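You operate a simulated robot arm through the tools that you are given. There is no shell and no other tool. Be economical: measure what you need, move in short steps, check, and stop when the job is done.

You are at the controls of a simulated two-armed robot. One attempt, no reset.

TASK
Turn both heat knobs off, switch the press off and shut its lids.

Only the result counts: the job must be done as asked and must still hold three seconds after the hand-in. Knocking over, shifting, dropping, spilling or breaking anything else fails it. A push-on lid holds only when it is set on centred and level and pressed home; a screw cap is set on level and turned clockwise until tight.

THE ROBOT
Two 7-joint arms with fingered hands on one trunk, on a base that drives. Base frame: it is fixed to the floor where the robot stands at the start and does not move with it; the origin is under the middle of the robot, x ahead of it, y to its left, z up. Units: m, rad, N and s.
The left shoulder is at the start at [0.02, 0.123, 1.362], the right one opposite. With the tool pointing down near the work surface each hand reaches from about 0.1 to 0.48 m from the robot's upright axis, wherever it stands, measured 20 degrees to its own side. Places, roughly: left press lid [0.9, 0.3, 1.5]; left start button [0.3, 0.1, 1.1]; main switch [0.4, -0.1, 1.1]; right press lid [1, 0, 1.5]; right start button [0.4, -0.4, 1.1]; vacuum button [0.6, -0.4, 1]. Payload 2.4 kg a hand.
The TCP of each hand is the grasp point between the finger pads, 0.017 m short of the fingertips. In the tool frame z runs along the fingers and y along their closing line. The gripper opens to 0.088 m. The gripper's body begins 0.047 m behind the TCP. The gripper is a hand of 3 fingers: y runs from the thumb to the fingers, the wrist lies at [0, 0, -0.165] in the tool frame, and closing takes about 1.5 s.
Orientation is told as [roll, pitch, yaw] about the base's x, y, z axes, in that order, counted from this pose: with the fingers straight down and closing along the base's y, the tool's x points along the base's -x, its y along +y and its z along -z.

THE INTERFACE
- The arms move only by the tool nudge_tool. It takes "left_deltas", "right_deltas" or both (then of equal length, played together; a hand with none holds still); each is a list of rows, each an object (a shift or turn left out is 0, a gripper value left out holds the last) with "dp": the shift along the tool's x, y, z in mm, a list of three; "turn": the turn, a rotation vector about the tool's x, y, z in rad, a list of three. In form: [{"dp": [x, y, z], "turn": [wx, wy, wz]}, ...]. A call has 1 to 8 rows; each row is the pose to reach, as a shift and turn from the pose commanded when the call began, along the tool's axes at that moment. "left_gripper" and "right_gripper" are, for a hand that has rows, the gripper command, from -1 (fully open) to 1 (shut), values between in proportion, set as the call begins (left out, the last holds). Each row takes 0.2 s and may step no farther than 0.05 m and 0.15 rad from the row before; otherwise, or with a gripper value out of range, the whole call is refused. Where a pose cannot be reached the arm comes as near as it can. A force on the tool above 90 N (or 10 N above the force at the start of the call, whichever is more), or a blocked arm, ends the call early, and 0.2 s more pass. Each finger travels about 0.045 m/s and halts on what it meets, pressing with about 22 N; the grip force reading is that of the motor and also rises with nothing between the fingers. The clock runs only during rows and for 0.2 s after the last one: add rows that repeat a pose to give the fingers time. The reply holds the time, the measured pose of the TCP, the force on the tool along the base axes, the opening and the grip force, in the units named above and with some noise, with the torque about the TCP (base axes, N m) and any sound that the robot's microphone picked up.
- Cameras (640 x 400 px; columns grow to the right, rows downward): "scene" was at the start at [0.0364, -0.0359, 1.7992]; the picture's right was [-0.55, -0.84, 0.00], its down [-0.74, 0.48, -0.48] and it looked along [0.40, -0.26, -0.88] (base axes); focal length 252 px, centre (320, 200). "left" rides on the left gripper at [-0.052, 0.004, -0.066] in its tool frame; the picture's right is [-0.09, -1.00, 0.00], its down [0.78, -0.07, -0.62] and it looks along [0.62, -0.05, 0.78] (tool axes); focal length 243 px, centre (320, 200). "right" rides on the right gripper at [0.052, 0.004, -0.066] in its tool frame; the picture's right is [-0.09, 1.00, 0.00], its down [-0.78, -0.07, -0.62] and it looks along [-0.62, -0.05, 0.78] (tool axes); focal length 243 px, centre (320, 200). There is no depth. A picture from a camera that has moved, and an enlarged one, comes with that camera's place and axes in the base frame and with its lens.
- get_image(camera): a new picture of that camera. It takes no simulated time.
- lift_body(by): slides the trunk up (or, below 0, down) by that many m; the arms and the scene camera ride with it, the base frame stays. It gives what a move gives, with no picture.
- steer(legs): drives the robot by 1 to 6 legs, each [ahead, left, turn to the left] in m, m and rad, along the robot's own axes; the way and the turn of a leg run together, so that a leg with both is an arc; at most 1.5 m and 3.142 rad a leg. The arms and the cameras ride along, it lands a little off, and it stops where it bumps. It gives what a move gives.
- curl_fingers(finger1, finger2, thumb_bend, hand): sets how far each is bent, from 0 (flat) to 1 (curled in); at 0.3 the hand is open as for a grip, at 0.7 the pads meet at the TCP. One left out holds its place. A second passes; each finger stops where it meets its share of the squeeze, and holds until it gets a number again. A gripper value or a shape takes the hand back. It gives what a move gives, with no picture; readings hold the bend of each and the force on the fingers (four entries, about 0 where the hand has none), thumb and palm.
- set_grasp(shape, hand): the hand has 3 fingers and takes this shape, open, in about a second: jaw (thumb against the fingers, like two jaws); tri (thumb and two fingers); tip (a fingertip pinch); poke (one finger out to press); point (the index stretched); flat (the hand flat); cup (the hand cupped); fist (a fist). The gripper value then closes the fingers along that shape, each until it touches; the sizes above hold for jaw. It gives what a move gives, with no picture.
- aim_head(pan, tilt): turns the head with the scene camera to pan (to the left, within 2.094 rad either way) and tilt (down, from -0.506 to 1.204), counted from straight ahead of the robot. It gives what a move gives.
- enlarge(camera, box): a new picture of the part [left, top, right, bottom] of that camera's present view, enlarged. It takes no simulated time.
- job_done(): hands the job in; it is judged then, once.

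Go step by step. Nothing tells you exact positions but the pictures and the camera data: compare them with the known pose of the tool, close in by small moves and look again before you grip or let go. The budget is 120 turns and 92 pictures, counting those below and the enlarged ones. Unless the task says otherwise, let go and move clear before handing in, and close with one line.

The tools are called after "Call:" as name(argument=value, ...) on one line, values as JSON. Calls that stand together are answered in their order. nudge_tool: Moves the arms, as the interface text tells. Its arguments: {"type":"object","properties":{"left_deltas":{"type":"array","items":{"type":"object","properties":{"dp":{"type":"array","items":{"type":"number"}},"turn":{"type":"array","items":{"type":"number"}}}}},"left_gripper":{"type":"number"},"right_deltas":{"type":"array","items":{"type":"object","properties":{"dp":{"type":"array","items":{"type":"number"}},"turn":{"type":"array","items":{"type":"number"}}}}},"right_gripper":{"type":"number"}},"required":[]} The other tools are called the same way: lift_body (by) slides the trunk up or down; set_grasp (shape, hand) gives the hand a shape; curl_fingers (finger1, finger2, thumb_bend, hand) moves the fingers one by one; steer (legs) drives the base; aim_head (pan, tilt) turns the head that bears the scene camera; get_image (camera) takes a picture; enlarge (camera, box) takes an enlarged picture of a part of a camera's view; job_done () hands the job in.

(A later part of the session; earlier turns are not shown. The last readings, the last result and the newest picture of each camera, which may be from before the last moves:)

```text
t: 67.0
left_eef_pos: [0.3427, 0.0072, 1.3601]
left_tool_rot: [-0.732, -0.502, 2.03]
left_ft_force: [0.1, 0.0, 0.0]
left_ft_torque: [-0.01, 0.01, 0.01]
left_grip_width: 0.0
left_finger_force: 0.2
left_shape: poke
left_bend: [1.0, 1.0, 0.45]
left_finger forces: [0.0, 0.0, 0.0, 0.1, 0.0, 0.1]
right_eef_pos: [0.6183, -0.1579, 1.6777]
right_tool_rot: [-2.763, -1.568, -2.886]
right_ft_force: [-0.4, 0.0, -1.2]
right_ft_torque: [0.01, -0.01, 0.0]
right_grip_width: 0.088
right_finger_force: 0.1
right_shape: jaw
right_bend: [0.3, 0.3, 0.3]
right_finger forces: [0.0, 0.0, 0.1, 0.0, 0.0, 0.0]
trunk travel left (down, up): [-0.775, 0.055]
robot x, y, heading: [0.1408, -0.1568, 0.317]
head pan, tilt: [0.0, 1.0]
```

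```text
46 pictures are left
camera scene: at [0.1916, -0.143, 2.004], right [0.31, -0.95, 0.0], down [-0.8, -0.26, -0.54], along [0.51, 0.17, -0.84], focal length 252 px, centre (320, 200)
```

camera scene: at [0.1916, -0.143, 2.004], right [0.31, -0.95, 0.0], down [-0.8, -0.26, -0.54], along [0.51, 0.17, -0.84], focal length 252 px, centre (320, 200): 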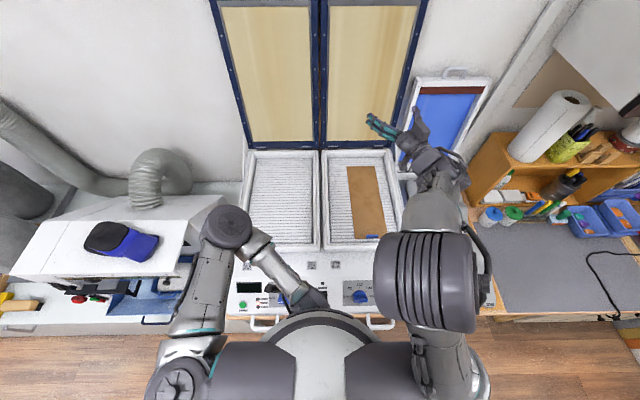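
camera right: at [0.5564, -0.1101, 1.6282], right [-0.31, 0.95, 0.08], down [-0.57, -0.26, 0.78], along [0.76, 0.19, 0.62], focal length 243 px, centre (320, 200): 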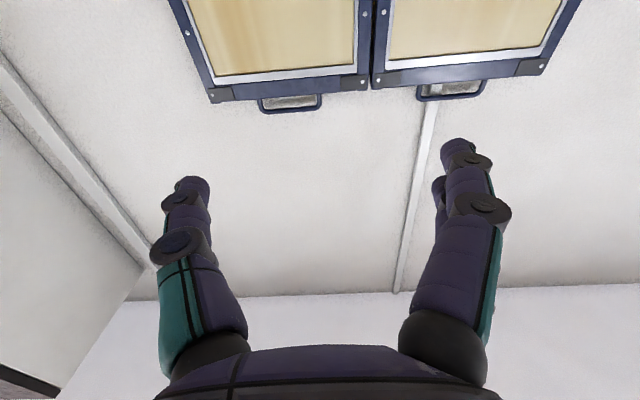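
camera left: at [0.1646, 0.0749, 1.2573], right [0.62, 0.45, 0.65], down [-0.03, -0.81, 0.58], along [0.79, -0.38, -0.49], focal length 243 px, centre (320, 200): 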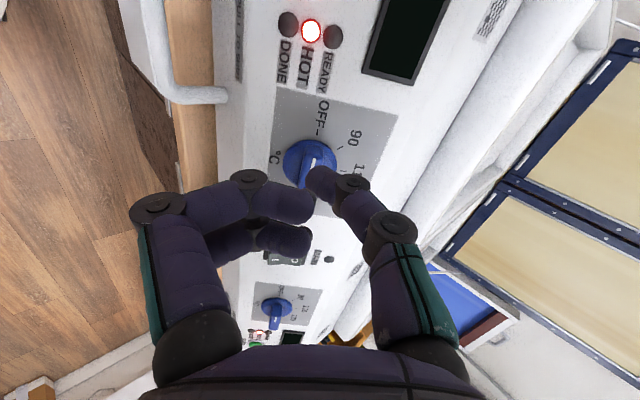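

Square on now, not bumped yet. I creep further.

Call:
steer(legs=[[0.05, 0, 0]])

Call:
steer(legs=[[0.05, 0, 0]])

Call:
steer(legs=[[0.05, 0, 0]])

```text
t: 68.0
left_eef_pos: [0.38, 0.0186, 1.3601]
left_tool_rot: [-0.727, -0.503, 2.03]
left_ft_force: [0.3, -0.2, 0.8]
left_ft_torque: [0.01, 0.01, 0.0]
left_grip_width: 0.0
left_finger_force: 0.2
left_shape: poke
left_bend: [1.0, 1.0, 0.45]
left_finger forces: [0.0, 0.1, 0.0, 0.0, 0.1, 0.0]
right_eef_pos: [0.6536, -0.1478, 1.6762]
right_tool_rot: [0.483, -1.572, 0.152]
right_ft_force: [0.7, 0.9, -0.5]
right_ft_torque: [-0.01, -0.03, -0.02]
right_grip_width: 0.0878
right_finger_force: 0.1
right_shape: jaw
right_bend: [0.3, 0.3, 0.3]
right_finger forces: [0.0, 0.0, 0.1, 0.1, 0.0, 0.1]
trunk travel left (down, up): [-0.775, 0.055]
robot x, y, heading: [0.1754, -0.1502, 0.313]
head pan, tilt: [0.0, 1.0]
stopped in leg 1: the robot was blocked; the commanded pose is now the measured one
```

```text
t: 68.7
left_eef_pos: [0.3757, 0.0157, 1.361]
left_tool_rot: [-0.733, -0.504, 2.034]
left_ft_force: [0.7, 0.2, 0.0]
left_ft_torque: [-0.01, 0.0, 0.02]
left_grip_width: 0.0
left_finger_force: 0.0
left_shape: poke
left_bend: [1.0, 1.0, 0.45]
left_finger forces: [0.0, 0.1, 0.1, 0.1, 0.0, 0.1]
right_eef_pos: [0.6477, -0.1503, 1.6784]
right_tool_rot: [-2.853, -1.566, -2.798]
right_ft_force: [-0.3, 1.0, -1.1]
right_ft_torque: [0.01, -0.03, 0.0]
right_grip_width: 0.088
right_finger_force: 0.1
right_shape: jaw
right_bend: [0.3, 0.3, 0.3]
right_finger forces: [0.0, 0.0, 0.0, 0.1, 0.0, 0.0]
trunk travel left (down, up): [-0.775, 0.055]
robot x, y, heading: [0.1742, -0.1481, 0.309]
head pan, tilt: [0.0, 1.0]
stopped in leg 1: the robot was blocked; the commanded pose is now the measured one
```

```text
t: 69.5
left_eef_pos: [0.3764, 0.0161, 1.3605]
left_tool_rot: [-0.731, -0.502, 2.031]
left_ft_force: [-0.4, -0.5, -0.2]
left_ft_torque: [-0.02, 0.0, 0.01]
left_grip_width: 0.0001
left_finger_force: 0.1
left_shape: poke
left_bend: [1.0, 1.0, 0.45]
left_finger forces: [0.0, 0.0, 0.1, 0.1, 0.0, 0.0]
right_eef_pos: [0.6502, -0.1497, 1.6787]
right_tool_rot: [-2.894, -1.567, -2.757]
right_ft_force: [-1.0, 0.2, -0.1]
right_ft_torque: [0.02, 0.0, -0.05]
right_grip_width: 0.0881
right_finger_force: 0.0
right_shape: jaw
right_bend: [0.3, 0.3, 0.3]
right_finger forces: [0.0, 0.0, 0.0, 0.0, 0.1, 0.1]
trunk travel left (down, up): [-0.775, 0.055]
robot x, y, heading: [0.1713, -0.1457, 0.31]
head pan, tilt: [0.0, 1.0]
stopped in leg 1: the robot was blocked; the commanded pose is now the measured one
```

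Blocked at about 0.12 m nearer along the press's depth. I look at the lids closely from here.

Call:
aim_head(pan=0.0, tilt=0.6)

Call:
get_image(camera="scene")

Call:
enlarge(camera="scene", box=[210, 150, 450, 300])

Call:
get_image(camera="right")

```text
t: 70.3
left_eef_pos: [0.3753, 0.0158, 1.3612]
left_tool_rot: [-0.734, -0.501, 2.035]
left_ft_force: [-1.0, -0.1, 0.3]
left_ft_torque: [-0.02, -0.03, 0.0]
left_grip_width: 0.0
left_finger_force: 0.0
left_shape: poke
left_bend: [1.0, 1.0, 0.45]
left_finger forces: [0.1, 0.0, 0.0, 0.0, 0.1, 0.1]
right_eef_pos: [0.6495, -0.1502, 1.6789]
right_tool_rot: [-2.874, -1.568, -2.775]
right_ft_force: [0.1, -0.5, 0.3]
right_ft_torque: [0.03, -0.02, 0.02]
right_grip_width: 0.0881
right_finger_force: 0.1
right_shape: jaw
right_bend: [0.3, 0.3, 0.3]
right_finger forces: [0.0, 0.0, 0.0, 0.0, 0.0, 0.0]
trunk travel left (down, up): [-0.775, 0.055]
robot x, y, heading: [0.168, -0.1485, 0.311]
head pan, tilt: [0.0, 0.6]
```

```text
45 pictures are left
camera scene: at [0.2403, -0.1275, 2.036], right [0.31, -0.95, 0.0], down [-0.54, -0.17, -0.82], along [0.78, 0.25, -0.57], focal length 252 px, centre (320, 200)
```

scene: 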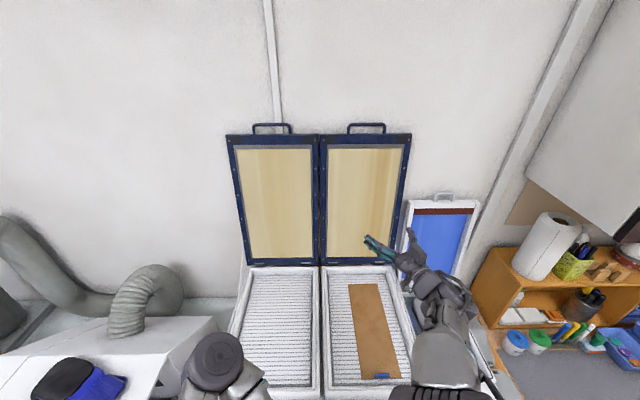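

```text
2.67 times, centred on (330, 225) of scene
camera zoom: at [0.2403, -0.1275, 2.036], right [0.31, -0.95, 0.0], down [-0.54, -0.17, -0.82], along [0.78, 0.25, -0.57], focal length 671 px, centre (293, 133)
```

zoom: 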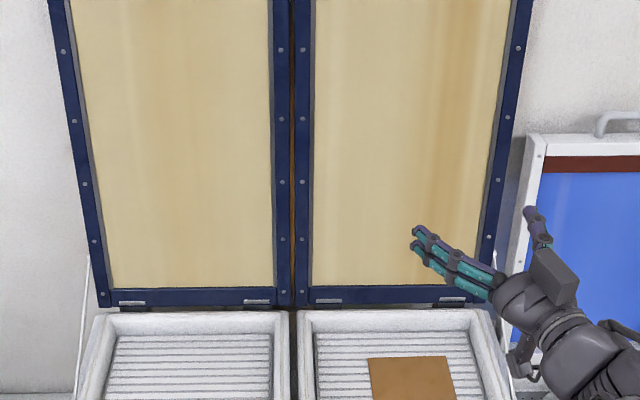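

```text
43 pictures are left
camera right: at [0.5932, -0.1849, 1.6263], right [-0.59, 0.8, 0.08], down [-0.46, -0.42, 0.78], along [0.66, 0.42, 0.62], focal length 243 px, centre (320, 200)
```

right: 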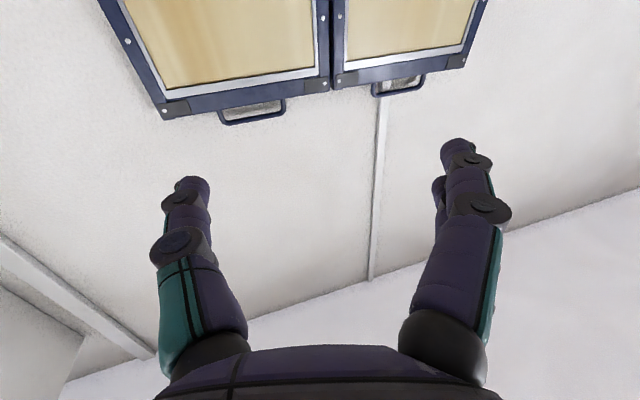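

The lids hinge near depth 0.91 m, farther than the arm reaches from here. I check what blocks the base with the left hand camera.

Call:
get_image(camera="left")

Call:
aim_head(pan=0.0, tilt=1.204)

Call:
get_image(camera="scene")

```text
42 pictures are left
camera left: at [0.3226, 0.0147, 1.4263], right [0.77, 0.11, 0.62], down [0.09, -0.99, 0.07], along [0.63, 0.0, -0.78], focal length 243 px, centre (320, 200)
```

left: 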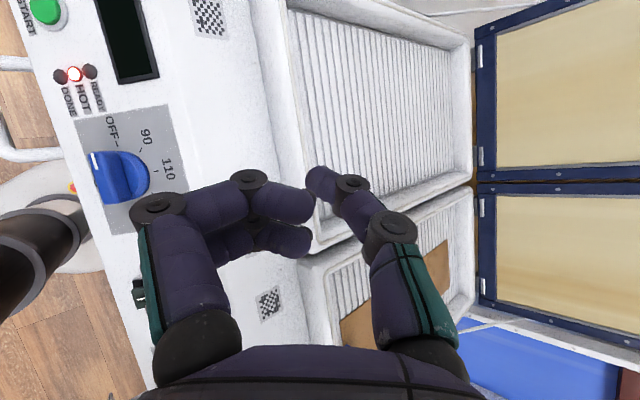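

```text
t: 71.3
left_eef_pos: [0.3752, 0.0163, 1.3601]
left_tool_rot: [-0.733, -0.503, 2.031]
left_ft_force: [-0.4, -0.8, -0.3]
left_ft_torque: [0.0, 0.0, -0.01]
left_grip_width: 0.0
left_finger_force: 0.1
left_shape: poke
left_bend: [1.0, 1.0, 0.45]
left_finger forces: [0.0, 0.0, 0.0, 0.1, 0.0, 0.0]
right_eef_pos: [0.6485, -0.1499, 1.6791]
right_tool_rot: [-2.869, -1.567, -2.779]
right_ft_force: [0.2, 0.4, -0.4]
right_ft_torque: [-0.01, 0.01, 0.03]
right_grip_width: 0.088
right_finger_force: 0.0
right_shape: jaw
right_bend: [0.3, 0.3, 0.3]
right_finger forces: [0.0, 0.1, 0.1, 0.0, 0.0, 0.1]
trunk travel left (down, up): [-0.775, 0.055]
robot x, y, heading: [0.1732, -0.1472, 0.317]
head pan, tilt: [0.0, 1.201]
```

```text
41 pictures are left
camera scene: at [0.2094, -0.1375, 1.9915], right [0.31, -0.95, 0.0], down [-0.89, -0.29, -0.36], along [0.35, 0.11, -0.93], focal length 252 px, centre (320, 200)
```

scene: 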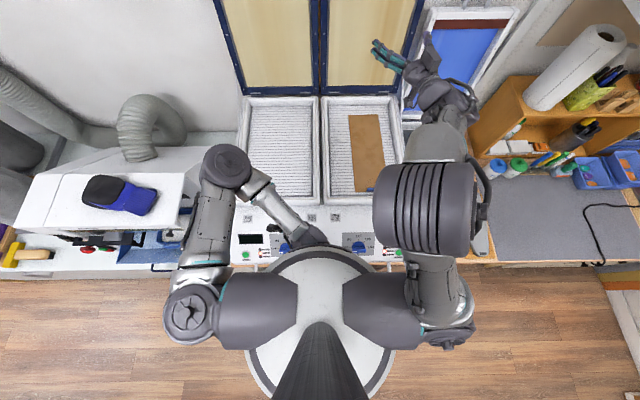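

I test the reach limit again more carefully, hand straight ahead at shoulder height, still short of the lid.

Call:
nudge_tool(right_deltas=[{"dp": [20, -6, 32], "turn": [0.08, 0, 0]}, {"dp": [40, -12, 64], "turn": [0.16, 0, 0]}, {"dp": [60, -18, 96], "turn": [0.24, 0, 0]}, {"dp": [80, -25, 128], "turn": [0.31, 0, 0]}, {"dp": [100, -32, 160], "turn": [0.31, 0, 0]}, {"dp": [120, -38, 192], "turn": [0.31, 0, 0]}, {"dp": [120, -44, 225], "turn": [0.31, 0, 0]}, {"dp": [120, -51, 258], "turn": [0.31, 0, 0]}])

Call:
get_image(camera="scene")

```text
t: 73.1
left_eef_pos: [0.3762, 0.0161, 1.3604]
left_tool_rot: [-0.731, -0.502, 2.031]
left_ft_force: [-0.6, -0.1, -0.6]
left_ft_torque: [-0.01, 0.06, 0.0]
left_grip_width: 0.0
left_finger_force: 0.0
left_shape: poke
left_bend: [1.0, 1.0, 0.45]
left_finger forces: [0.1, 0.0, 0.0, 0.1, 0.1, 0.0]
right_eef_pos: [0.8187, -0.07, 1.5607]
right_tool_rot: [3.128, -1.569, -2.805]
right_ft_force: [-0.4, 0.6, -1.1]
right_ft_torque: [-0.01, 0.02, 0.03]
right_grip_width: 0.0878
right_finger_force: 0.0
right_shape: jaw
right_bend: [0.3, 0.3, 0.3]
right_finger forces: [0.0, 0.0, 0.1, 0.0, 0.1, 0.0]
right hand out of reach, approached as far as the arm can: row 6, 7, 8
trunk travel left (down, up): [-0.775, 0.055]
robot x, y, heading: [0.1729, -0.1473, 0.311]
head pan, tilt: [0.0, 1.201]
```

```text
40 pictures are left
camera scene: at [0.2103, -0.1375, 1.9914], right [0.31, -0.95, 0.0], down [-0.89, -0.29, -0.36], along [0.34, 0.11, -0.93], focal length 252 px, centre (320, 200)
```

scene: 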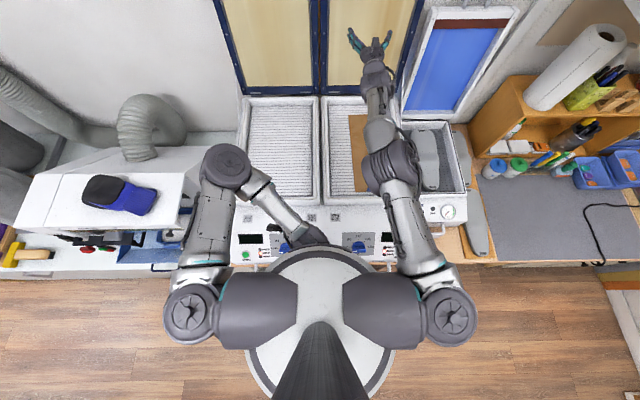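

The arm root sits 0.2 m out to the side, so with the robot turned side-on its left arm should just reach the lids' lower frame. I retract the right arm, back off a little, and point the left hand out to the robot's left.

Call:
nudge_tool(right_deltas=[{"dp": [0, 0, -50]}, {"dp": [0, 0, -100]}, {"dp": [0, 0, -150]}, {"dp": [0, 0, -200]}, {"dp": [0, 0, -250]}, {"dp": [0, 0, -300]}, {"dp": [0, 0, -350]}])

Call:
steer(legs=[[-0.12, 0, 0]])

Call:
set_grasp(hand="left", shape="jaw")

Call:
nudge_tool(left_deltas=[{"turn": [-0.065, -0.121, 0.0565]}, {"turn": [-0.13, -0.242, 0.113]}, {"turn": [-0.195, -0.363, 0.1695]}, {"turn": [-0.26, -0.484, 0.226]}, {"turn": [-0.325, -0.605, 0.2825]}, {"turn": [-0.39, -0.726, 0.339]}, {"turn": [-0.455, -0.847, 0.3955]}, {"turn": [-0.52, -0.968, 0.452]}])

```text
t: 74.7
left_eef_pos: [0.3743, 0.0156, 1.3599]
left_tool_rot: [-0.731, -0.502, 2.033]
left_ft_force: [0.3, -0.8, 0.3]
left_ft_torque: [0.03, 0.0, 0.0]
left_grip_width: 0.0
left_finger_force: 0.1
left_shape: poke
left_bend: [1.0, 1.0, 0.45]
left_finger forces: [0.1, 0.0, 0.0, 0.0, 0.1, 0.1]
right_eef_pos: [0.5391, -0.1271, 1.5721]
right_tool_rot: [-3.028, -1.566, -2.934]
right_ft_force: [-0.7, 0.1, -0.1]
right_ft_torque: [0.0, 0.01, -0.04]
right_grip_width: 0.0879
right_finger_force: 0.1
right_shape: jaw
right_bend: [0.3, 0.3, 0.3]
right_finger forces: [0.0, 0.1, 0.0, 0.0, 0.0, 0.0]
right hand out of reach, approached as far as the arm can: row 6, 7
trunk travel left (down, up): [-0.775, 0.055]
robot x, y, heading: [0.1744, -0.1489, 0.312]
head pan, tilt: [0.0, 1.201]
```

```text
t: 76.0
left_eef_pos: [0.2625, -0.0205, 1.3598]
left_tool_rot: [-0.732, -0.502, 2.032]
left_ft_force: [-0.4, -0.4, -0.1]
left_ft_torque: [0.03, 0.01, -0.03]
left_grip_width: 0.0
left_finger_force: 0.0
left_shape: poke
left_bend: [1.0, 1.0, 0.45]
left_finger forces: [0.0, 0.0, 0.0, 0.0, 0.0, 0.1]
right_eef_pos: [0.4267, -0.1625, 1.5713]
right_tool_rot: [3.095, -1.568, -2.773]
right_ft_force: [-0.4, -0.6, 0.8]
right_ft_torque: [-0.01, -0.01, -0.05]
right_grip_width: 0.0879
right_finger_force: 0.0
right_shape: jaw
right_bend: [0.3, 0.3, 0.3]
right_finger forces: [0.1, 0.1, 0.0, 0.0, 0.0, 0.0]
trunk travel left (down, up): [-0.775, 0.055]
robot x, y, heading: [0.0575, -0.1881, 0.313]
head pan, tilt: [0.0, 1.201]
```

```text
t: 76.9
left_eef_pos: [0.2624, -0.0187, 1.3603]
left_tool_rot: [-0.731, -0.503, 2.032]
left_ft_force: [0.1, 1.1, -0.7]
left_ft_torque: [-0.02, -0.01, -0.01]
left_grip_width: 0.0879
left_finger_force: 0.1
left_shape: jaw
left_bend: [0.3, 0.3, 0.3]
left_finger forces: [0.1, 0.0, 0.0, 0.1, 0.0, 0.1]
right_eef_pos: [0.4272, -0.1634, 1.5711]
right_tool_rot: [3.079, -1.565, -2.754]
right_ft_force: [0.3, 0.5, 0.2]
right_ft_torque: [0.01, 0.01, 0.0]
right_grip_width: 0.0882
right_finger_force: 0.0
right_shape: jaw
right_bend: [0.3, 0.3, 0.3]
right_finger forces: [0.0, 0.0, 0.0, 0.0, 0.0, 0.1]
trunk travel left (down, up): [-0.775, 0.055]
robot x, y, heading: [0.0604, -0.1839, 0.309]
head pan, tilt: [0.0, 1.201]
```

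```text
t: 78.7
left_eef_pos: [0.2458, 0.0181, 1.3626]
left_tool_rot: [-0.524, -1.555, 2.406]
left_ft_force: [1.3, -0.5, 0.0]
left_ft_torque: [0.0, 0.02, 0.02]
left_grip_width: 0.0879
left_finger_force: 0.1
left_shape: jaw
left_bend: [0.3, 0.3, 0.3]
left_finger forces: [0.0, 0.1, 0.0, 0.0, 0.1, 0.1]
left hand out of reach, approached as far as the arm can: row 7, 8
right_eef_pos: [0.4266, -0.1637, 1.5709]
right_tool_rot: [-3.074, -1.567, -2.886]
right_ft_force: [0.0, 0.2, 0.2]
right_ft_torque: [-0.01, -0.02, 0.0]
right_grip_width: 0.0878
right_finger_force: 0.1
right_shape: jaw
right_bend: [0.3, 0.3, 0.3]
right_finger forces: [0.1, 0.1, 0.0, 0.1, 0.0, 0.1]
trunk travel left (down, up): [-0.775, 0.055]
robot x, y, heading: [0.0615, -0.1835, 0.314]
head pan, tilt: [0.0, 1.201]
```

The hand now points to the robot's left. I extend it out to that side and raise it.

Call:
nudge_tool(left_deltas=[{"dp": [-17, 23, 39]}, {"dp": [-34, 46, 78]}, {"dp": [-51, 69, 117]}, {"dp": [-68, 92, 156]}, {"dp": [-85, 115, 195]}, {"dp": [-102, 138, 234]}, {"dp": [-119, 161, 273]}, {"dp": [-136, 184, 312]}])

Call:
aim_head(pan=0.9, tilt=0.9)

Call:
get_image(camera="scene")

```text
t: 80.5
left_eef_pos: [-0.0311, 0.3215, 1.4605]
left_tool_rot: [-0.708, -1.551, 2.59]
left_ft_force: [0.6, 0.4, 0.0]
left_ft_torque: [0.0, 0.03, -0.01]
left_grip_width: 0.0878
left_finger_force: 0.1
left_shape: jaw
left_bend: [0.3, 0.3, 0.3]
left_finger forces: [0.0, 0.0, 0.0, 0.1, 0.0, 0.0]
left hand out of reach, approached as far as the arm can: row 4, 5, 6, 7, 8
right_eef_pos: [0.4251, -0.1617, 1.5722]
right_tool_rot: [-2.874, -1.566, -3.088]
right_ft_force: [-1.0, 0.2, 0.8]
right_ft_torque: [-0.06, 0.01, 0.02]
right_grip_width: 0.0877
right_finger_force: 0.1
right_shape: jaw
right_bend: [0.3, 0.3, 0.3]
right_finger forces: [0.0, 0.0, 0.0, 0.1, 0.0, 0.0]
trunk travel left (down, up): [-0.775, 0.055]
robot x, y, heading: [0.0594, -0.1849, 0.312]
head pan, tilt: [0.0, 1.201]
```

```text
t: 81.7
left_eef_pos: [-0.0283, 0.3196, 1.4599]
left_tool_rot: [-0.667, -1.558, 2.547]
left_ft_force: [-0.6, -1.0, -0.5]
left_ft_torque: [-0.01, 0.02, -0.01]
left_grip_width: 0.0877
left_finger_force: 0.1
left_shape: jaw
left_bend: [0.3, 0.3, 0.3]
left_finger forces: [0.0, 0.0, 0.0, 0.0, 0.0, 0.0]
right_eef_pos: [0.4266, -0.1644, 1.5707]
right_tool_rot: [3.111, -1.566, -2.79]
right_ft_force: [0.1, 0.6, 0.3]
right_ft_torque: [-0.03, 0.0, 0.0]
right_grip_width: 0.0879
right_finger_force: 0.1
right_shape: jaw
right_bend: [0.3, 0.3, 0.3]
right_finger forces: [0.0, 0.1, 0.0, 0.0, 0.0, 0.0]
trunk travel left (down, up): [-0.775, 0.055]
robot x, y, heading: [0.0575, -0.1865, 0.311]
head pan, tilt: [0.901, 0.901]
```

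```text
39 pictures are left
camera scene: at [0.0687, -0.1205, 2.0112], right [0.94, -0.35, 0.0], down [-0.28, -0.73, -0.62], along [0.22, 0.58, -0.78], focal length 252 px, centre (320, 200)
```

scene: 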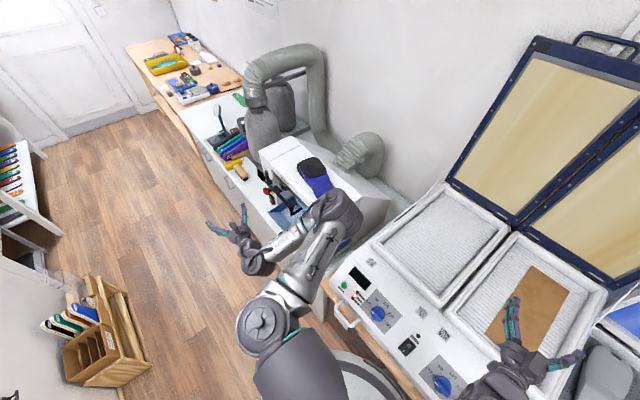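

The arm is out to the side. I back off, turn side-on (left arm toward the press), and slide along to the left lid's outer edge, staying back for now.

Call:
steer(legs=[[-0.22, 0, 0], [0, 0, -1.565], [-0.32, 0, 0]])

Call:
aim_head(pan=1.4, tilt=0.8)

Call:
get_image(camera="scene")

```text
t: 89.0
left_eef_pos: [0.2717, 0.1273, 1.461]
left_tool_rot: [-0.648, -1.558, 0.908]
left_ft_force: [0.3, -0.1, -0.5]
left_ft_torque: [0.0, 0.01, -0.03]
left_grip_width: 0.0877
left_finger_force: 0.0
left_shape: jaw
left_bend: [0.3, 0.3, 0.3]
left_finger forces: [0.1, 0.0, 0.0, 0.0, 0.0, 0.0]
right_eef_pos: [-0.2315, -0.3051, 1.5705]
right_tool_rot: [3.114, -1.568, 1.874]
right_ft_force: [0.6, 0.0, -0.3]
right_ft_torque: [-0.01, 0.02, 0.03]
right_grip_width: 0.0879
right_finger_force: 0.1
right_shape: jaw
right_bend: [0.3, 0.3, 0.3]
right_finger forces: [0.0, 0.0, 0.0, 0.1, 0.1, 0.1]
trunk travel left (down, up): [-0.775, 0.055]
robot x, y, heading: [-0.2383, 0.0638, -1.31]
head pan, tilt: [0.901, 0.901]
```

```text
t: 90.0
left_eef_pos: [0.2714, 0.1262, 1.4605]
left_tool_rot: [-0.632, -1.555, 0.895]
left_ft_force: [0.2, 0.0, 0.2]
left_ft_torque: [-0.03, 0.02, 0.01]
left_grip_width: 0.0879
left_finger_force: 0.1
left_shape: jaw
left_bend: [0.3, 0.3, 0.3]
left_finger forces: [0.1, 0.1, 0.0, 0.0, 0.1, 0.0]
right_eef_pos: [-0.2325, -0.3054, 1.5705]
right_tool_rot: [3.095, -1.568, 1.894]
right_ft_force: [0.1, -1.1, -0.5]
right_ft_torque: [-0.01, 0.02, 0.0]
right_grip_width: 0.088
right_finger_force: 0.0
right_shape: jaw
right_bend: [0.3, 0.3, 0.3]
right_finger forces: [0.0, 0.0, 0.1, 0.1, 0.0, 0.0]
trunk travel left (down, up): [-0.775, 0.055]
robot x, y, heading: [-0.2387, 0.0626, -1.302]
head pan, tilt: [1.4, 0.799]
```

```text
38 pictures are left
camera scene: at [-0.1599, 0.0876, 2.0191], right [0.09, -1.0, 0.0], down [-0.71, -0.07, -0.7], along [0.69, 0.07, -0.72], focal length 252 px, centre (320, 200)
```

scene: 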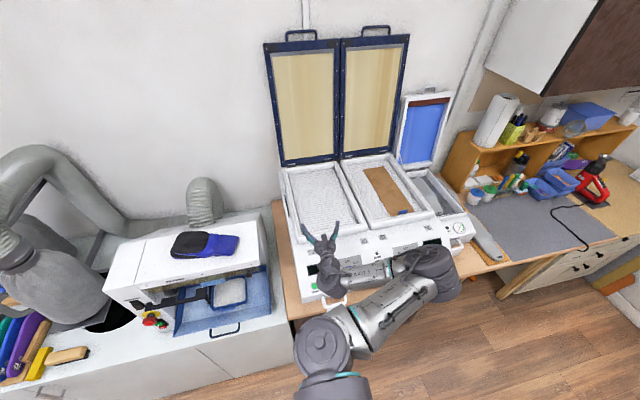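

Nearly square. I correct heading and slide sideways toward the press until it stops.

Call:
steer(legs=[[0, 0, 0.052], [0, 0.24, 0]])

Call:
steer(legs=[[0, 0.05, 0]])

Call:
steer(legs=[[0, 0.05, 0]])

Call:
get_image(camera="left")

```text
t: 92.2
left_eef_pos: [0.4947, 0.2311, 1.4616]
left_tool_rot: [-0.656, -1.558, 0.975]
left_ft_force: [0.4, -0.2, 0.7]
left_ft_torque: [-0.01, 0.02, 0.0]
left_grip_width: 0.0879
left_finger_force: 0.0
left_shape: jaw
left_bend: [0.3, 0.3, 0.3]
left_finger forces: [0.0, 0.0, 0.0, 0.1, 0.0, 0.0]
right_eef_pos: [0.0161, -0.2292, 1.5703]
right_tool_rot: [3.056, -1.567, 1.989]
right_ft_force: [-0.2, 0.3, -0.7]
right_ft_torque: [0.0, 0.0, -0.04]
right_grip_width: 0.0881
right_finger_force: 0.0
right_shape: jaw
right_bend: [0.3, 0.3, 0.3]
right_finger forces: [0.1, 0.0, 0.0, 0.0, 0.0, 0.0]
trunk travel left (down, up): [-0.775, 0.055]
robot x, y, heading: [-0.0074, 0.1357, -1.251]
head pan, tilt: [1.4, 0.799]
```

```text
t: 93.1
left_eef_pos: [0.5406, 0.2451, 1.4617]
left_tool_rot: [-0.755, -1.556, 1.074]
left_ft_force: [0.0, 0.6, 0.2]
left_ft_torque: [-0.01, 0.01, -0.01]
left_grip_width: 0.0877
left_finger_force: 0.1
left_shape: jaw
left_bend: [0.3, 0.3, 0.3]
left_finger forces: [0.0, 0.1, 0.0, 0.1, 0.0, 0.0]
right_eef_pos: [0.0614, -0.2132, 1.5706]
right_tool_rot: [2.641, -1.566, 2.403]
right_ft_force: [-0.4, 0.0, -0.8]
right_ft_torque: [0.0, 0.0, 0.05]
right_grip_width: 0.088
right_finger_force: 0.1
right_shape: jaw
right_bend: [0.3, 0.3, 0.3]
right_finger forces: [0.0, 0.0, 0.0, 0.0, 0.1, 0.0]
trunk travel left (down, up): [-0.775, 0.055]
robot x, y, heading: [0.038, 0.154, -1.249]
head pan, tilt: [1.4, 0.799]
```

```text
t: 93.9
left_eef_pos: [0.5548, 0.2575, 1.4599]
left_tool_rot: [-0.621, -1.557, 0.959]
left_ft_force: [0.3, -0.3, 0.5]
left_ft_torque: [0.03, -0.01, 0.03]
left_grip_width: 0.0878
left_finger_force: 0.2
left_shape: jaw
left_bend: [0.3, 0.3, 0.3]
left_finger forces: [0.0, 0.0, 0.0, 0.1, 0.0, 0.1]
right_eef_pos: [0.0843, -0.2105, 1.5719]
right_tool_rot: [-3.118, -1.565, 1.896]
right_ft_force: [0.1, -0.2, -0.1]
right_ft_torque: [0.02, -0.02, 0.0]
right_grip_width: 0.088
right_finger_force: 0.1
right_shape: jaw
right_bend: [0.3, 0.3, 0.3]
right_finger forces: [0.0, 0.0, 0.1, 0.0, 0.1, 0.0]
trunk travel left (down, up): [-0.775, 0.055]
robot x, y, heading: [0.0529, 0.1545, -1.23]
head pan, tilt: [1.4, 0.799]
stopped in leg 1: the robot was blocked; the commanded pose is now the measured one
```

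```text
37 pictures are left
camera left: at [0.4917, 0.239, 1.5133], right [0.33, -0.94, 0.09], down [-0.57, -0.28, -0.77], along [0.75, 0.2, -0.63], focal length 243 px, centre (320, 200)
```

left: 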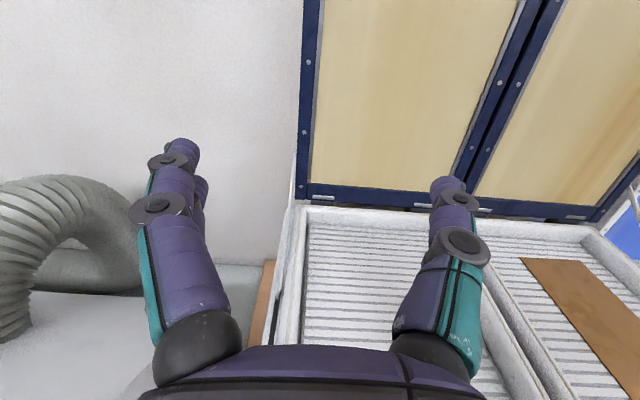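

I'm side-on and the left hand faces the left lid's outer rim (r≈-0.08). I extend the arm to just short of the lid, then lower the trunk.

Call:
nudge_tool(left_deltas=[{"dp": [0, 4, 48]}, {"dp": [0, 8, 96]}, {"dp": [0, 8, 144]}, {"dp": [0, 8, 192]}, {"dp": [0, 8, 235]}])

Call:
lift_body(by=-0.12)

Call:
get_image(camera="left")

Call:
get_image(camera="scene")

```text
t: 95.1
left_eef_pos: [0.7691, 0.3449, 1.4547]
left_tool_rot: [-0.467, -1.554, 0.803]
left_ft_force: [0.5, -0.5, 0.0]
left_ft_torque: [0.0, 0.03, -0.01]
left_grip_width: 0.0882
left_finger_force: 0.1
left_shape: jaw
left_bend: [0.3, 0.3, 0.3]
left_finger forces: [0.0, 0.0, 0.0, 0.0, 0.0, 0.1]
right_eef_pos: [0.0827, -0.211, 1.5707]
right_tool_rot: [3.078, -1.564, 1.985]
right_ft_force: [-0.4, -0.2, -0.2]
right_ft_torque: [0.01, 0.0, 0.0]
right_grip_width: 0.0879
right_finger_force: 0.1
right_shape: jaw
right_bend: [0.3, 0.3, 0.3]
right_finger forces: [0.0, 0.0, 0.1, 0.0, 0.0, 0.1]
trunk travel left (down, up): [-0.775, 0.055]
robot x, y, heading: [0.0517, 0.1569, -1.232]
head pan, tilt: [1.4, 0.799]
```

```text
t: 96.6
left_eef_pos: [0.7697, 0.3425, 1.3353]
left_tool_rot: [-0.673, -1.555, 1.011]
left_ft_force: [0.5, 0.0, -0.1]
left_ft_torque: [0.02, 0.03, 0.01]
left_grip_width: 0.0878
left_finger_force: 0.1
left_shape: jaw
left_bend: [0.3, 0.3, 0.3]
left_finger forces: [0.0, 0.0, 0.0, 0.0, 0.1, 0.0]
right_eef_pos: [0.0814, -0.2108, 1.4511]
right_tool_rot: [2.945, -1.566, 2.115]
right_ft_force: [0.3, 0.0, -0.3]
right_ft_torque: [0.0, 0.0, 0.0]
right_grip_width: 0.0878
right_finger_force: 0.0
right_shape: jaw
right_bend: [0.3, 0.3, 0.3]
right_finger forces: [0.1, 0.0, 0.0, 0.0, 0.0, 0.1]
trunk travel left (down, up): [-0.655, 0.175]
robot x, y, heading: [0.0507, 0.1585, -1.233]
head pan, tilt: [1.4, 0.799]
```

```text
36 pictures are left
camera left: at [0.7055, 0.325, 1.3888], right [0.33, -0.94, 0.09], down [-0.57, -0.28, -0.77], along [0.75, 0.2, -0.63], focal length 243 px, centre (320, 200)
```

left: 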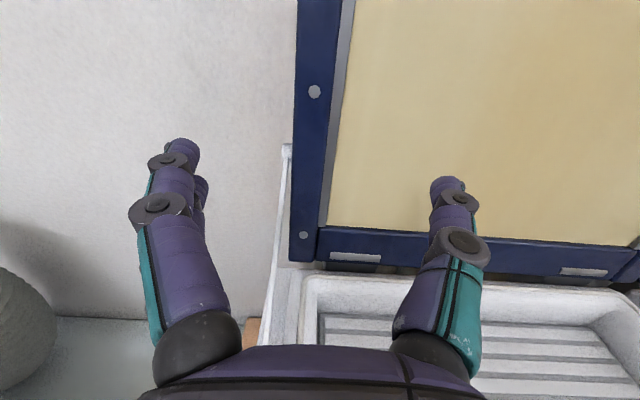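

```text
35 pictures are left
camera scene: at [0.1258, 0.1871, 1.8992], right [0.17, -0.99, 0.0], down [-0.71, -0.12, -0.7], along [0.69, 0.12, -0.72], focal length 252 px, centre (320, 200)
```

scene: 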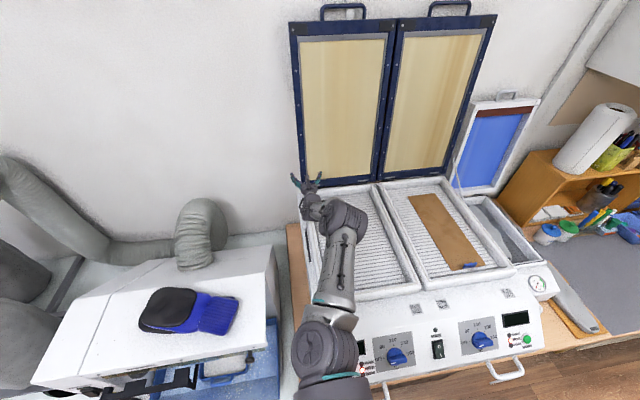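

I zoom in to judge the lid frame's thickness and relief.

Call:
enlarge(camera="scene", box=[270, 90, 410, 210])

Call:
enlarge(camera="left", box=[250, 60, 430, 280])

```text
3.33 times, centred on (340, 150) of scene
camera zoom: at [0.1258, 0.1871, 1.8992], right [0.17, -0.99, 0.0], down [-0.71, -0.12, -0.7], along [0.69, 0.12, -0.72], focal length 839 px, centre (253, 367)
```

zoom: 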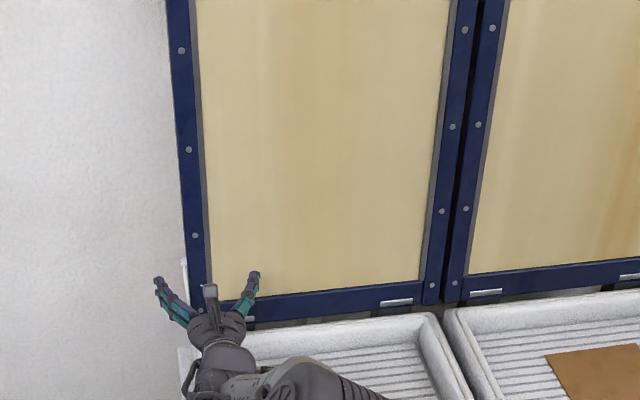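

```text
1.82 times, centred on (340, 170) of left
camera zoom: at [0.7055, 0.325, 1.3888], right [0.33, -0.94, 0.09], down [-0.57, -0.28, -0.77], along [0.75, 0.2, -0.63], focal length 441 px, centre (284, 254)
```

zoom: 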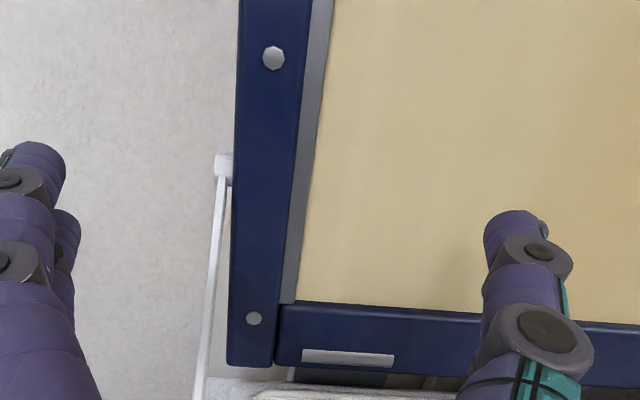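

There's a rim about 25 mm wide with a stay pivot on its outer side at z≈1.31. I try pinching the rim just above the pivot: raise 30 mm and advance.

Call:
nudge_tool(left_deltas=[{"dp": [-15, 3, 10]}, {"dp": [-30, 6, 25]}, {"dp": [-30, 6, 40]}, {"dp": [-30, 6, 52]}, {"dp": [-30, 6, 62]}])

Call:
get_image(camera="left")

```text
t: 97.8
left_eef_pos: [0.8258, 0.3693, 1.3652]
left_tool_rot: [-0.636, -1.556, 0.971]
left_ft_force: [0.0, 0.1, -1.1]
left_ft_torque: [0.01, 0.0, -0.01]
left_grip_width: 0.0878
left_finger_force: 0.0
left_shape: jaw
left_bend: [0.3, 0.3, 0.3]
left_finger forces: [0.0, 0.0, 0.0, 0.0, 0.2, 0.1]
right_eef_pos: [0.0827, -0.2099, 1.4509]
right_tool_rot: [3.022, -1.566, 2.038]
right_ft_force: [-0.3, 0.8, 0.2]
right_ft_torque: [-0.02, 0.0, 0.0]
right_grip_width: 0.0878
right_finger_force: 0.1
right_shape: jaw
right_bend: [0.3, 0.3, 0.3]
right_finger forces: [0.1, 0.0, 0.1, 0.0, 0.0, 0.0]
trunk travel left (down, up): [-0.655, 0.175]
robot x, y, heading: [0.0507, 0.1533, -1.234]
head pan, tilt: [1.4, 0.799]
```

```text
32 pictures are left
camera left: at [0.7621, 0.3511, 1.4188], right [0.33, -0.94, 0.09], down [-0.57, -0.28, -0.77], along [0.75, 0.2, -0.63], focal length 243 px, centre (320, 200)
```

left: 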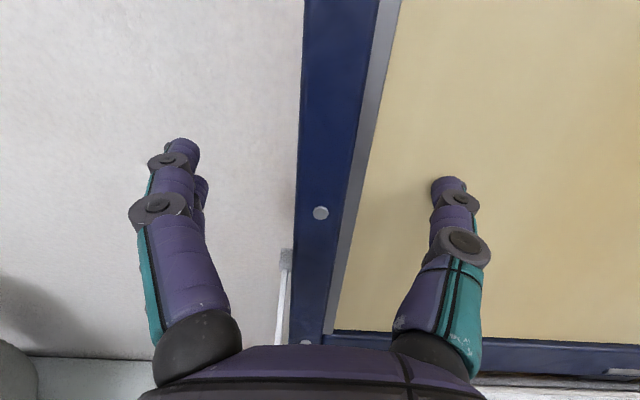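

No contact and still within reach. I advance more, watching for touch.

Call:
nudge_tool(left_deltas=[{"dp": [0, -1, 8]}, {"dp": [0, -1, 16]}, {"dp": [0, -1, 24]}])

Call:
get_image(camera="left")

```text
t: 98.6
left_eef_pos: [0.8261, 0.3677, 1.366]
left_tool_rot: [-0.677, -1.555, 1.014]
left_ft_force: [0.7, -0.2, 0.3]
left_ft_torque: [0.03, 0.03, -0.02]
left_grip_width: 0.0882
left_finger_force: 0.0
left_shape: jaw
left_bend: [0.3, 0.3, 0.3]
left_finger forces: [0.0, 0.0, 0.0, 0.1, 0.0, 0.0]
left hand out of reach, approached as far as the arm can: row 1, 2, 3
right_eef_pos: [0.0809, -0.2112, 1.4513]
right_tool_rot: [2.964, -1.566, 2.097]
right_ft_force: [-0.6, 0.9, 0.0]
right_ft_torque: [0.03, -0.03, 0.01]
right_grip_width: 0.0878
right_finger_force: 0.0
right_shape: jaw
right_bend: [0.3, 0.3, 0.3]
right_finger forces: [0.1, 0.1, 0.0, 0.0, 0.0, 0.1]
trunk travel left (down, up): [-0.655, 0.175]
robot x, y, heading: [0.0555, 0.1555, -1.229]
head pan, tilt: [1.4, 0.799]
```

```text
31 pictures are left
camera left: at [0.7621, 0.3503, 1.4188], right [0.33, -0.94, 0.09], down [-0.57, -0.28, -0.77], along [0.75, 0.2, -0.63], focal length 243 px, centre (320, 200)
```

left: 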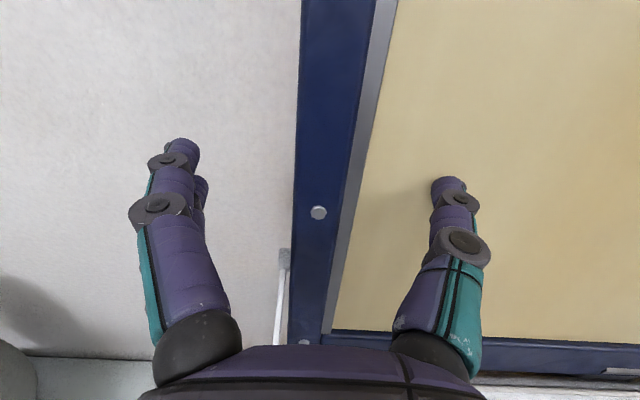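

Triangulating a rivet puts the rim face at depth ≈0.909, so the tips (≈0.917) should already be just past it. I lower the trunk slightly for a few more mm and close on the rim.

Call:
lift_body(by=-0.05)

Call:
nudge_tool(left_deltas=[{"dp": [-20, 0, 4]}, {"dp": [-45, 0, 14]}, {"dp": [-45, 0, 24]}])

Call:
nudge_tool(left_deltas=[{}, {}, {}, {}, {}, {}, {}], left_gripper=1)

Call:
get_image(camera="left")

```text
t: 99.6
left_eef_pos: [0.8231, 0.3689, 1.3185]
left_tool_rot: [-0.829, -1.557, 1.164]
left_ft_force: [-7.9, -1.7, 5.2]
left_ft_torque: [-0.24, -0.16, -0.42]
left_grip_width: 0.0881
left_finger_force: 0.0
left_shape: jaw
left_bend: [0.3, 0.3, 0.27]
left_finger forces: [0.1, 0.0, 0.0, 0.0, 8.3, 0.1]
right_eef_pos: [0.0807, -0.2108, 1.4003]
right_tool_rot: [2.628, -1.565, 2.435]
right_ft_force: [0.9, -1.3, 0.6]
right_ft_torque: [0.01, -0.02, 0.0]
right_grip_width: 0.0879
right_finger_force: 0.1
right_shape: jaw
right_bend: [0.3, 0.3, 0.3]
right_finger forces: [0.0, 0.1, 0.0, 0.0, 0.0, 0.0]
trunk travel left (down, up): [-0.605, 0.225]
robot x, y, heading: [0.047, 0.1536, -1.231]
head pan, tilt: [1.4, 0.799]
```

```text
t: 100.4
left_eef_pos: [0.8323, 0.3737, 1.3614]
left_tool_rot: [-0.71, -1.557, 1.044]
left_ft_force: [-10.5, -4.1, -6.5]
left_ft_torque: [0.31, 0.15, -0.61]
left_grip_width: 0.0878
left_finger_force: 0.0
left_shape: jaw
left_bend: [0.3, 0.3, 0.23]
left_finger forces: [0.0, 0.1, 0.0, 0.1, 9.5, 0.1]
left hand out of reach, approached as far as the arm can: row 2, 3
right_eef_pos: [0.081, -0.2111, 1.4012]
right_tool_rot: [2.734, -1.566, 2.328]
right_ft_force: [-0.3, 0.8, 0.6]
right_ft_torque: [-0.02, -0.03, 0.02]
right_grip_width: 0.0879
right_finger_force: 0.0
right_shape: jaw
right_bend: [0.3, 0.3, 0.3]
right_finger forces: [0.1, 0.0, 0.0, 0.0, 0.1, 0.0]
trunk travel left (down, up): [-0.605, 0.225]
robot x, y, heading: [0.0506, 0.1583, -1.234]
head pan, tilt: [1.4, 0.799]
```

```text
t: 102.0
left_eef_pos: [0.8293, 0.3751, 1.363]
left_tool_rot: [-0.854, -1.556, 1.192]
left_ft_force: [-15.5, 0.6, -3.4]
left_ft_torque: [-0.01, 0.08, -1.24]
left_grip_width: 0.0474
left_finger_force: 21.8
left_shape: jaw
left_bend: [0.72, 0.72, 0.28]
left_finger forces: [8.4, 8.6, 0.0, 0.1, 21.0, 0.0]
right_eef_pos: [0.0802, -0.2108, 1.4005]
right_tool_rot: [2.674, -1.564, 2.39]
right_ft_force: [-0.1, 0.4, -0.8]
right_ft_torque: [0.01, 0.0, 0.03]
right_grip_width: 0.0881
right_finger_force: 0.1
right_shape: jaw
right_bend: [0.3, 0.3, 0.3]
right_finger forces: [0.0, 0.0, 0.0, 0.0, 0.1, 0.0]
trunk travel left (down, up): [-0.605, 0.225]
robot x, y, heading: [0.0478, 0.1538, -1.236]
head pan, tilt: [1.4, 0.799]
```

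```text
30 pictures are left
camera left: at [0.7662, 0.357, 1.4156], right [0.33, -0.94, 0.1], down [-0.57, -0.28, -0.77], along [0.75, 0.2, -0.63], focal length 243 px, centre (320, 200)
```

left: 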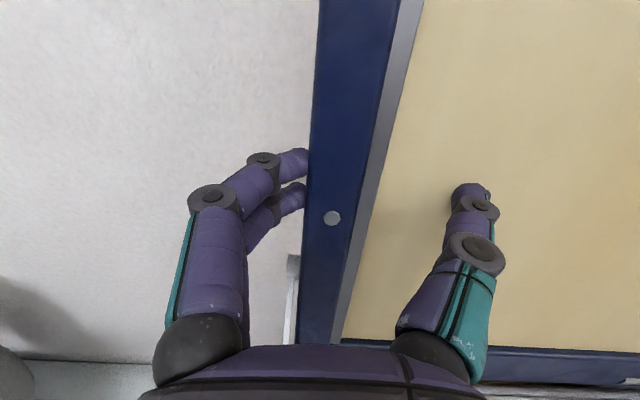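

The thumb tip is stopped by the recessed sheet, with the fingers on the rim's outer side. I open, back off 6 mm and close again so the thumb can catch the rim's inner wall.

Call:
nudge_tool(left_deltas=[{"dp": [0, 0, -16]}, {"dp": [0, 4, -26]}, {"dp": [0, 4, -26]}, {"dp": [0, 4, -26]}, {"dp": [0, 4, -26]}, {"dp": [0, 4, -26]}], left_gripper=-1)

Call:
nudge_tool(left_deltas=[{}, {}, {}, {}, {}, {}, {}, {}], left_gripper=1)

Call:
get_image(camera="left")

```text
t: 103.4
left_eef_pos: [0.8318, 0.3741, 1.3625]
left_tool_rot: [-0.81, -1.559, 1.146]
left_ft_force: [-10.5, -2.9, 0.2]
left_ft_torque: [0.01, -0.01, -0.63]
left_grip_width: 0.0881
left_finger_force: 0.0
left_shape: jaw
left_bend: [0.3, 0.3, 0.24]
left_finger forces: [0.1, 0.1, 0.0, 0.0, 10.5, 0.1]
left hand out of reach, approached as far as the arm can: row 1, 2, 3, 4, 5, 6
right_eef_pos: [0.0781, -0.2109, 1.4014]
right_tool_rot: [2.62, -1.567, 2.439]
right_ft_force: [-0.5, -0.2, 0.0]
right_ft_torque: [-0.06, -0.01, -0.01]
right_grip_width: 0.0879
right_finger_force: 0.0
right_shape: jaw
right_bend: [0.3, 0.3, 0.3]
right_finger forces: [0.1, 0.0, 0.0, 0.0, 0.0, 0.0]
trunk travel left (down, up): [-0.605, 0.225]
robot x, y, heading: [0.0505, 0.1545, -1.239]
head pan, tilt: [1.4, 0.799]
```

```text
t: 105.2
left_eef_pos: [0.8296, 0.3748, 1.3635]
left_tool_rot: [-0.842, -1.558, 1.18]
left_ft_force: [-15.8, 2.5, -2.1]
left_ft_torque: [0.0, 0.02, -1.18]
left_grip_width: 0.0474
left_finger_force: 22.1
left_shape: jaw
left_bend: [0.72, 0.72, 0.28]
left_finger forces: [8.9, 8.8, 0.1, 0.0, 20.4, 0.0]
right_eef_pos: [0.0789, -0.2105, 1.4012]
right_tool_rot: [2.62, -1.564, 2.443]
right_ft_force: [0.7, 0.3, 0.6]
right_ft_torque: [0.03, 0.07, -0.01]
right_grip_width: 0.0879
right_finger_force: 0.2
right_shape: jaw
right_bend: [0.3, 0.3, 0.3]
right_finger forces: [0.0, 0.0, 0.0, 0.0, 0.0, 0.0]
trunk travel left (down, up): [-0.605, 0.225]
robot x, y, heading: [0.0511, 0.1527, -1.233]
head pan, tilt: [1.4, 0.799]
```

```text
29 pictures are left
camera left: at [0.7657, 0.3568, 1.4158], right [0.33, -0.94, 0.09], down [-0.57, -0.28, -0.77], along [0.75, 0.2, -0.63], focal length 243 px, centre (320, 200)
```

left: 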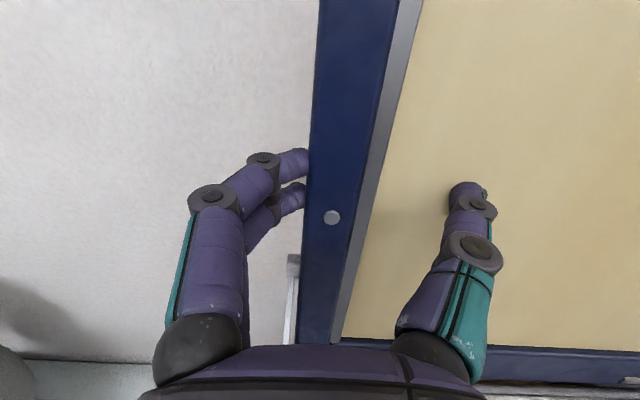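

The command was still beyond reach. I back off properly (another 26 mm commanded), then close.

Call:
nudge_tool(left_deltas=[{"dp": [0, 0, -14]}, {"dp": [0, 0, -28]}, {"dp": [0, 0, -28]}, {"dp": [0, 0, -28]}, {"dp": [0, 0, -28]}, {"dp": [0, 0, -28]}], left_gripper=-1)

Call:
nudge_tool(left_deltas=[{}, {}, {}, {}, {}, {}, {}, {}], left_gripper=1)

Call:
get_image(camera="left")

```text
t: 106.6
left_eef_pos: [0.8316, 0.3729, 1.3635]
left_tool_rot: [-0.829, -1.559, 1.166]
left_ft_force: [-10.8, -1.9, 0.6]
left_ft_torque: [-0.04, -0.02, -0.62]
left_grip_width: 0.088
left_finger_force: 0.0
left_shape: jaw
left_bend: [0.3, 0.3, 0.25]
left_finger forces: [0.0, 0.0, 0.0, 0.0, 11.1, 0.0]
left hand out of reach, approached as far as the arm can: row 1, 2, 3, 4, 5, 6
right_eef_pos: [0.0796, -0.212, 1.4017]
right_tool_rot: [2.596, -1.566, 2.464]
right_ft_force: [-0.1, -0.5, -1.2]
right_ft_torque: [-0.05, 0.0, 0.03]
right_grip_width: 0.088
right_finger_force: 0.1
right_shape: jaw
right_bend: [0.3, 0.3, 0.3]
right_finger forces: [0.1, 0.0, 0.0, 0.0, 0.0, 0.0]
trunk travel left (down, up): [-0.605, 0.225]
robot x, y, heading: [0.0489, 0.1545, -1.228]
head pan, tilt: [1.4, 0.799]
```

```text
t: 108.4
left_eef_pos: [0.8294, 0.3747, 1.3633]
left_tool_rot: [-0.856, -1.556, 1.189]
left_ft_force: [-16.7, 1.4, -0.8]
left_ft_torque: [-0.05, 0.05, -1.14]
left_grip_width: 0.0474
left_finger_force: 22.2
left_shape: jaw
left_bend: [0.72, 0.72, 0.28]
left_finger forces: [8.9, 9.0, 0.0, 0.0, 20.4, 0.0]
right_eef_pos: [0.0786, -0.2099, 1.4008]
right_tool_rot: [2.6, -1.563, 2.462]
right_ft_force: [0.7, 0.5, 0.8]
right_ft_torque: [0.01, -0.02, -0.01]
right_grip_width: 0.0877
right_finger_force: 0.0
right_shape: jaw
right_bend: [0.3, 0.3, 0.3]
right_finger forces: [0.0, 0.0, 0.0, 0.0, 0.1, 0.0]
trunk travel left (down, up): [-0.605, 0.225]
robot x, y, heading: [0.0485, 0.1549, -1.233]
head pan, tilt: [1.4, 0.799]
```

```text
28 pictures are left
camera left: at [0.7654, 0.3567, 1.416], right [0.33, -0.94, 0.09], down [-0.57, -0.28, -0.77], along [0.75, 0.2, -0.63], focal length 243 px, centre (320, 200)
```

left: 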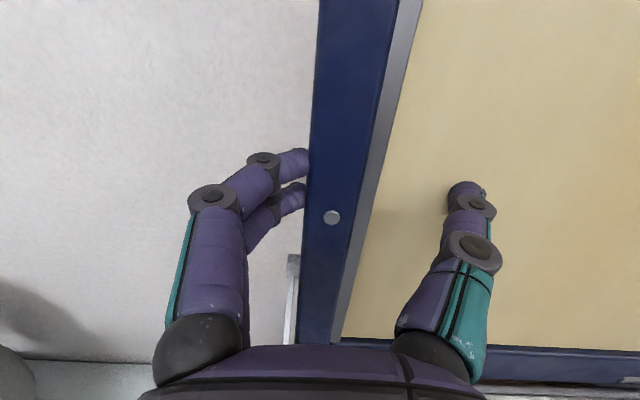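

Still commanded too deep; I back off by a larger amount and read the pose.

Call:
nudge_tool(left_deltas=[{"dp": [0, 0, -20]}, {"dp": [0, 0, -20]}, {"dp": [0, 0, -20]}, {"dp": [0, 0, -20]}, {"dp": [0, 0, -20]}, {"dp": [0, 0, -20]}], left_gripper=-1)

Call:
nudge_tool(left_deltas=[{"dp": [0, 0, -10]}, {"dp": [0, 0, -20]}])

```text
t: 109.8
left_eef_pos: [0.8294, 0.373, 1.3628]
left_tool_rot: [-0.842, -1.556, 1.178]
left_ft_force: [-11.0, -1.9, 2.5]
left_ft_torque: [-0.09, -0.04, -0.63]
left_grip_width: 0.088
left_finger_force: 0.1
left_shape: jaw
left_bend: [0.3, 0.3, 0.25]
left_finger forces: [0.0, 0.1, 0.0, 0.0, 11.2, 0.1]
left hand out of reach, approached as far as the arm can: row 1, 2, 3, 4, 5, 6
right_eef_pos: [0.0786, -0.2118, 1.4011]
right_tool_rot: [2.583, -1.565, 2.479]
right_ft_force: [-0.2, -0.1, -1.3]
right_ft_torque: [0.03, 0.0, 0.03]
right_grip_width: 0.0878
right_finger_force: 0.0
right_shape: jaw
right_bend: [0.3, 0.3, 0.3]
right_finger forces: [0.0, 0.0, 0.0, 0.1, 0.1, 0.0]
trunk travel left (down, up): [-0.605, 0.225]
robot x, y, heading: [0.0524, 0.1567, -1.223]
head pan, tilt: [1.4, 0.799]
```

```text
t: 110.4
left_eef_pos: [0.8308, 0.3732, 1.3631]
left_tool_rot: [-0.828, -1.559, 1.163]
left_ft_force: [-11.7, -2.6, 1.8]
left_ft_torque: [-0.1, -0.05, -0.61]
left_grip_width: 0.0881
left_finger_force: 0.0
left_shape: jaw
left_bend: [0.3, 0.3, 0.25]
left_finger forces: [0.0, 0.0, 0.0, 0.1, 11.3, 0.1]
left hand out of reach, approached as far as the arm can: row 1, 2
right_eef_pos: [0.0788, -0.2117, 1.4012]
right_tool_rot: [2.586, -1.565, 2.477]
right_ft_force: [-0.5, 0.7, 1.3]
right_ft_torque: [0.0, -0.02, 0.03]
right_grip_width: 0.0881
right_finger_force: 0.0
right_shape: jaw
right_bend: [0.3, 0.3, 0.3]
right_finger forces: [0.1, 0.1, 0.0, 0.0, 0.1, 0.0]
trunk travel left (down, up): [-0.605, 0.225]
robot x, y, heading: [0.0495, 0.1558, -1.234]
head pan, tilt: [1.4, 0.799]
```

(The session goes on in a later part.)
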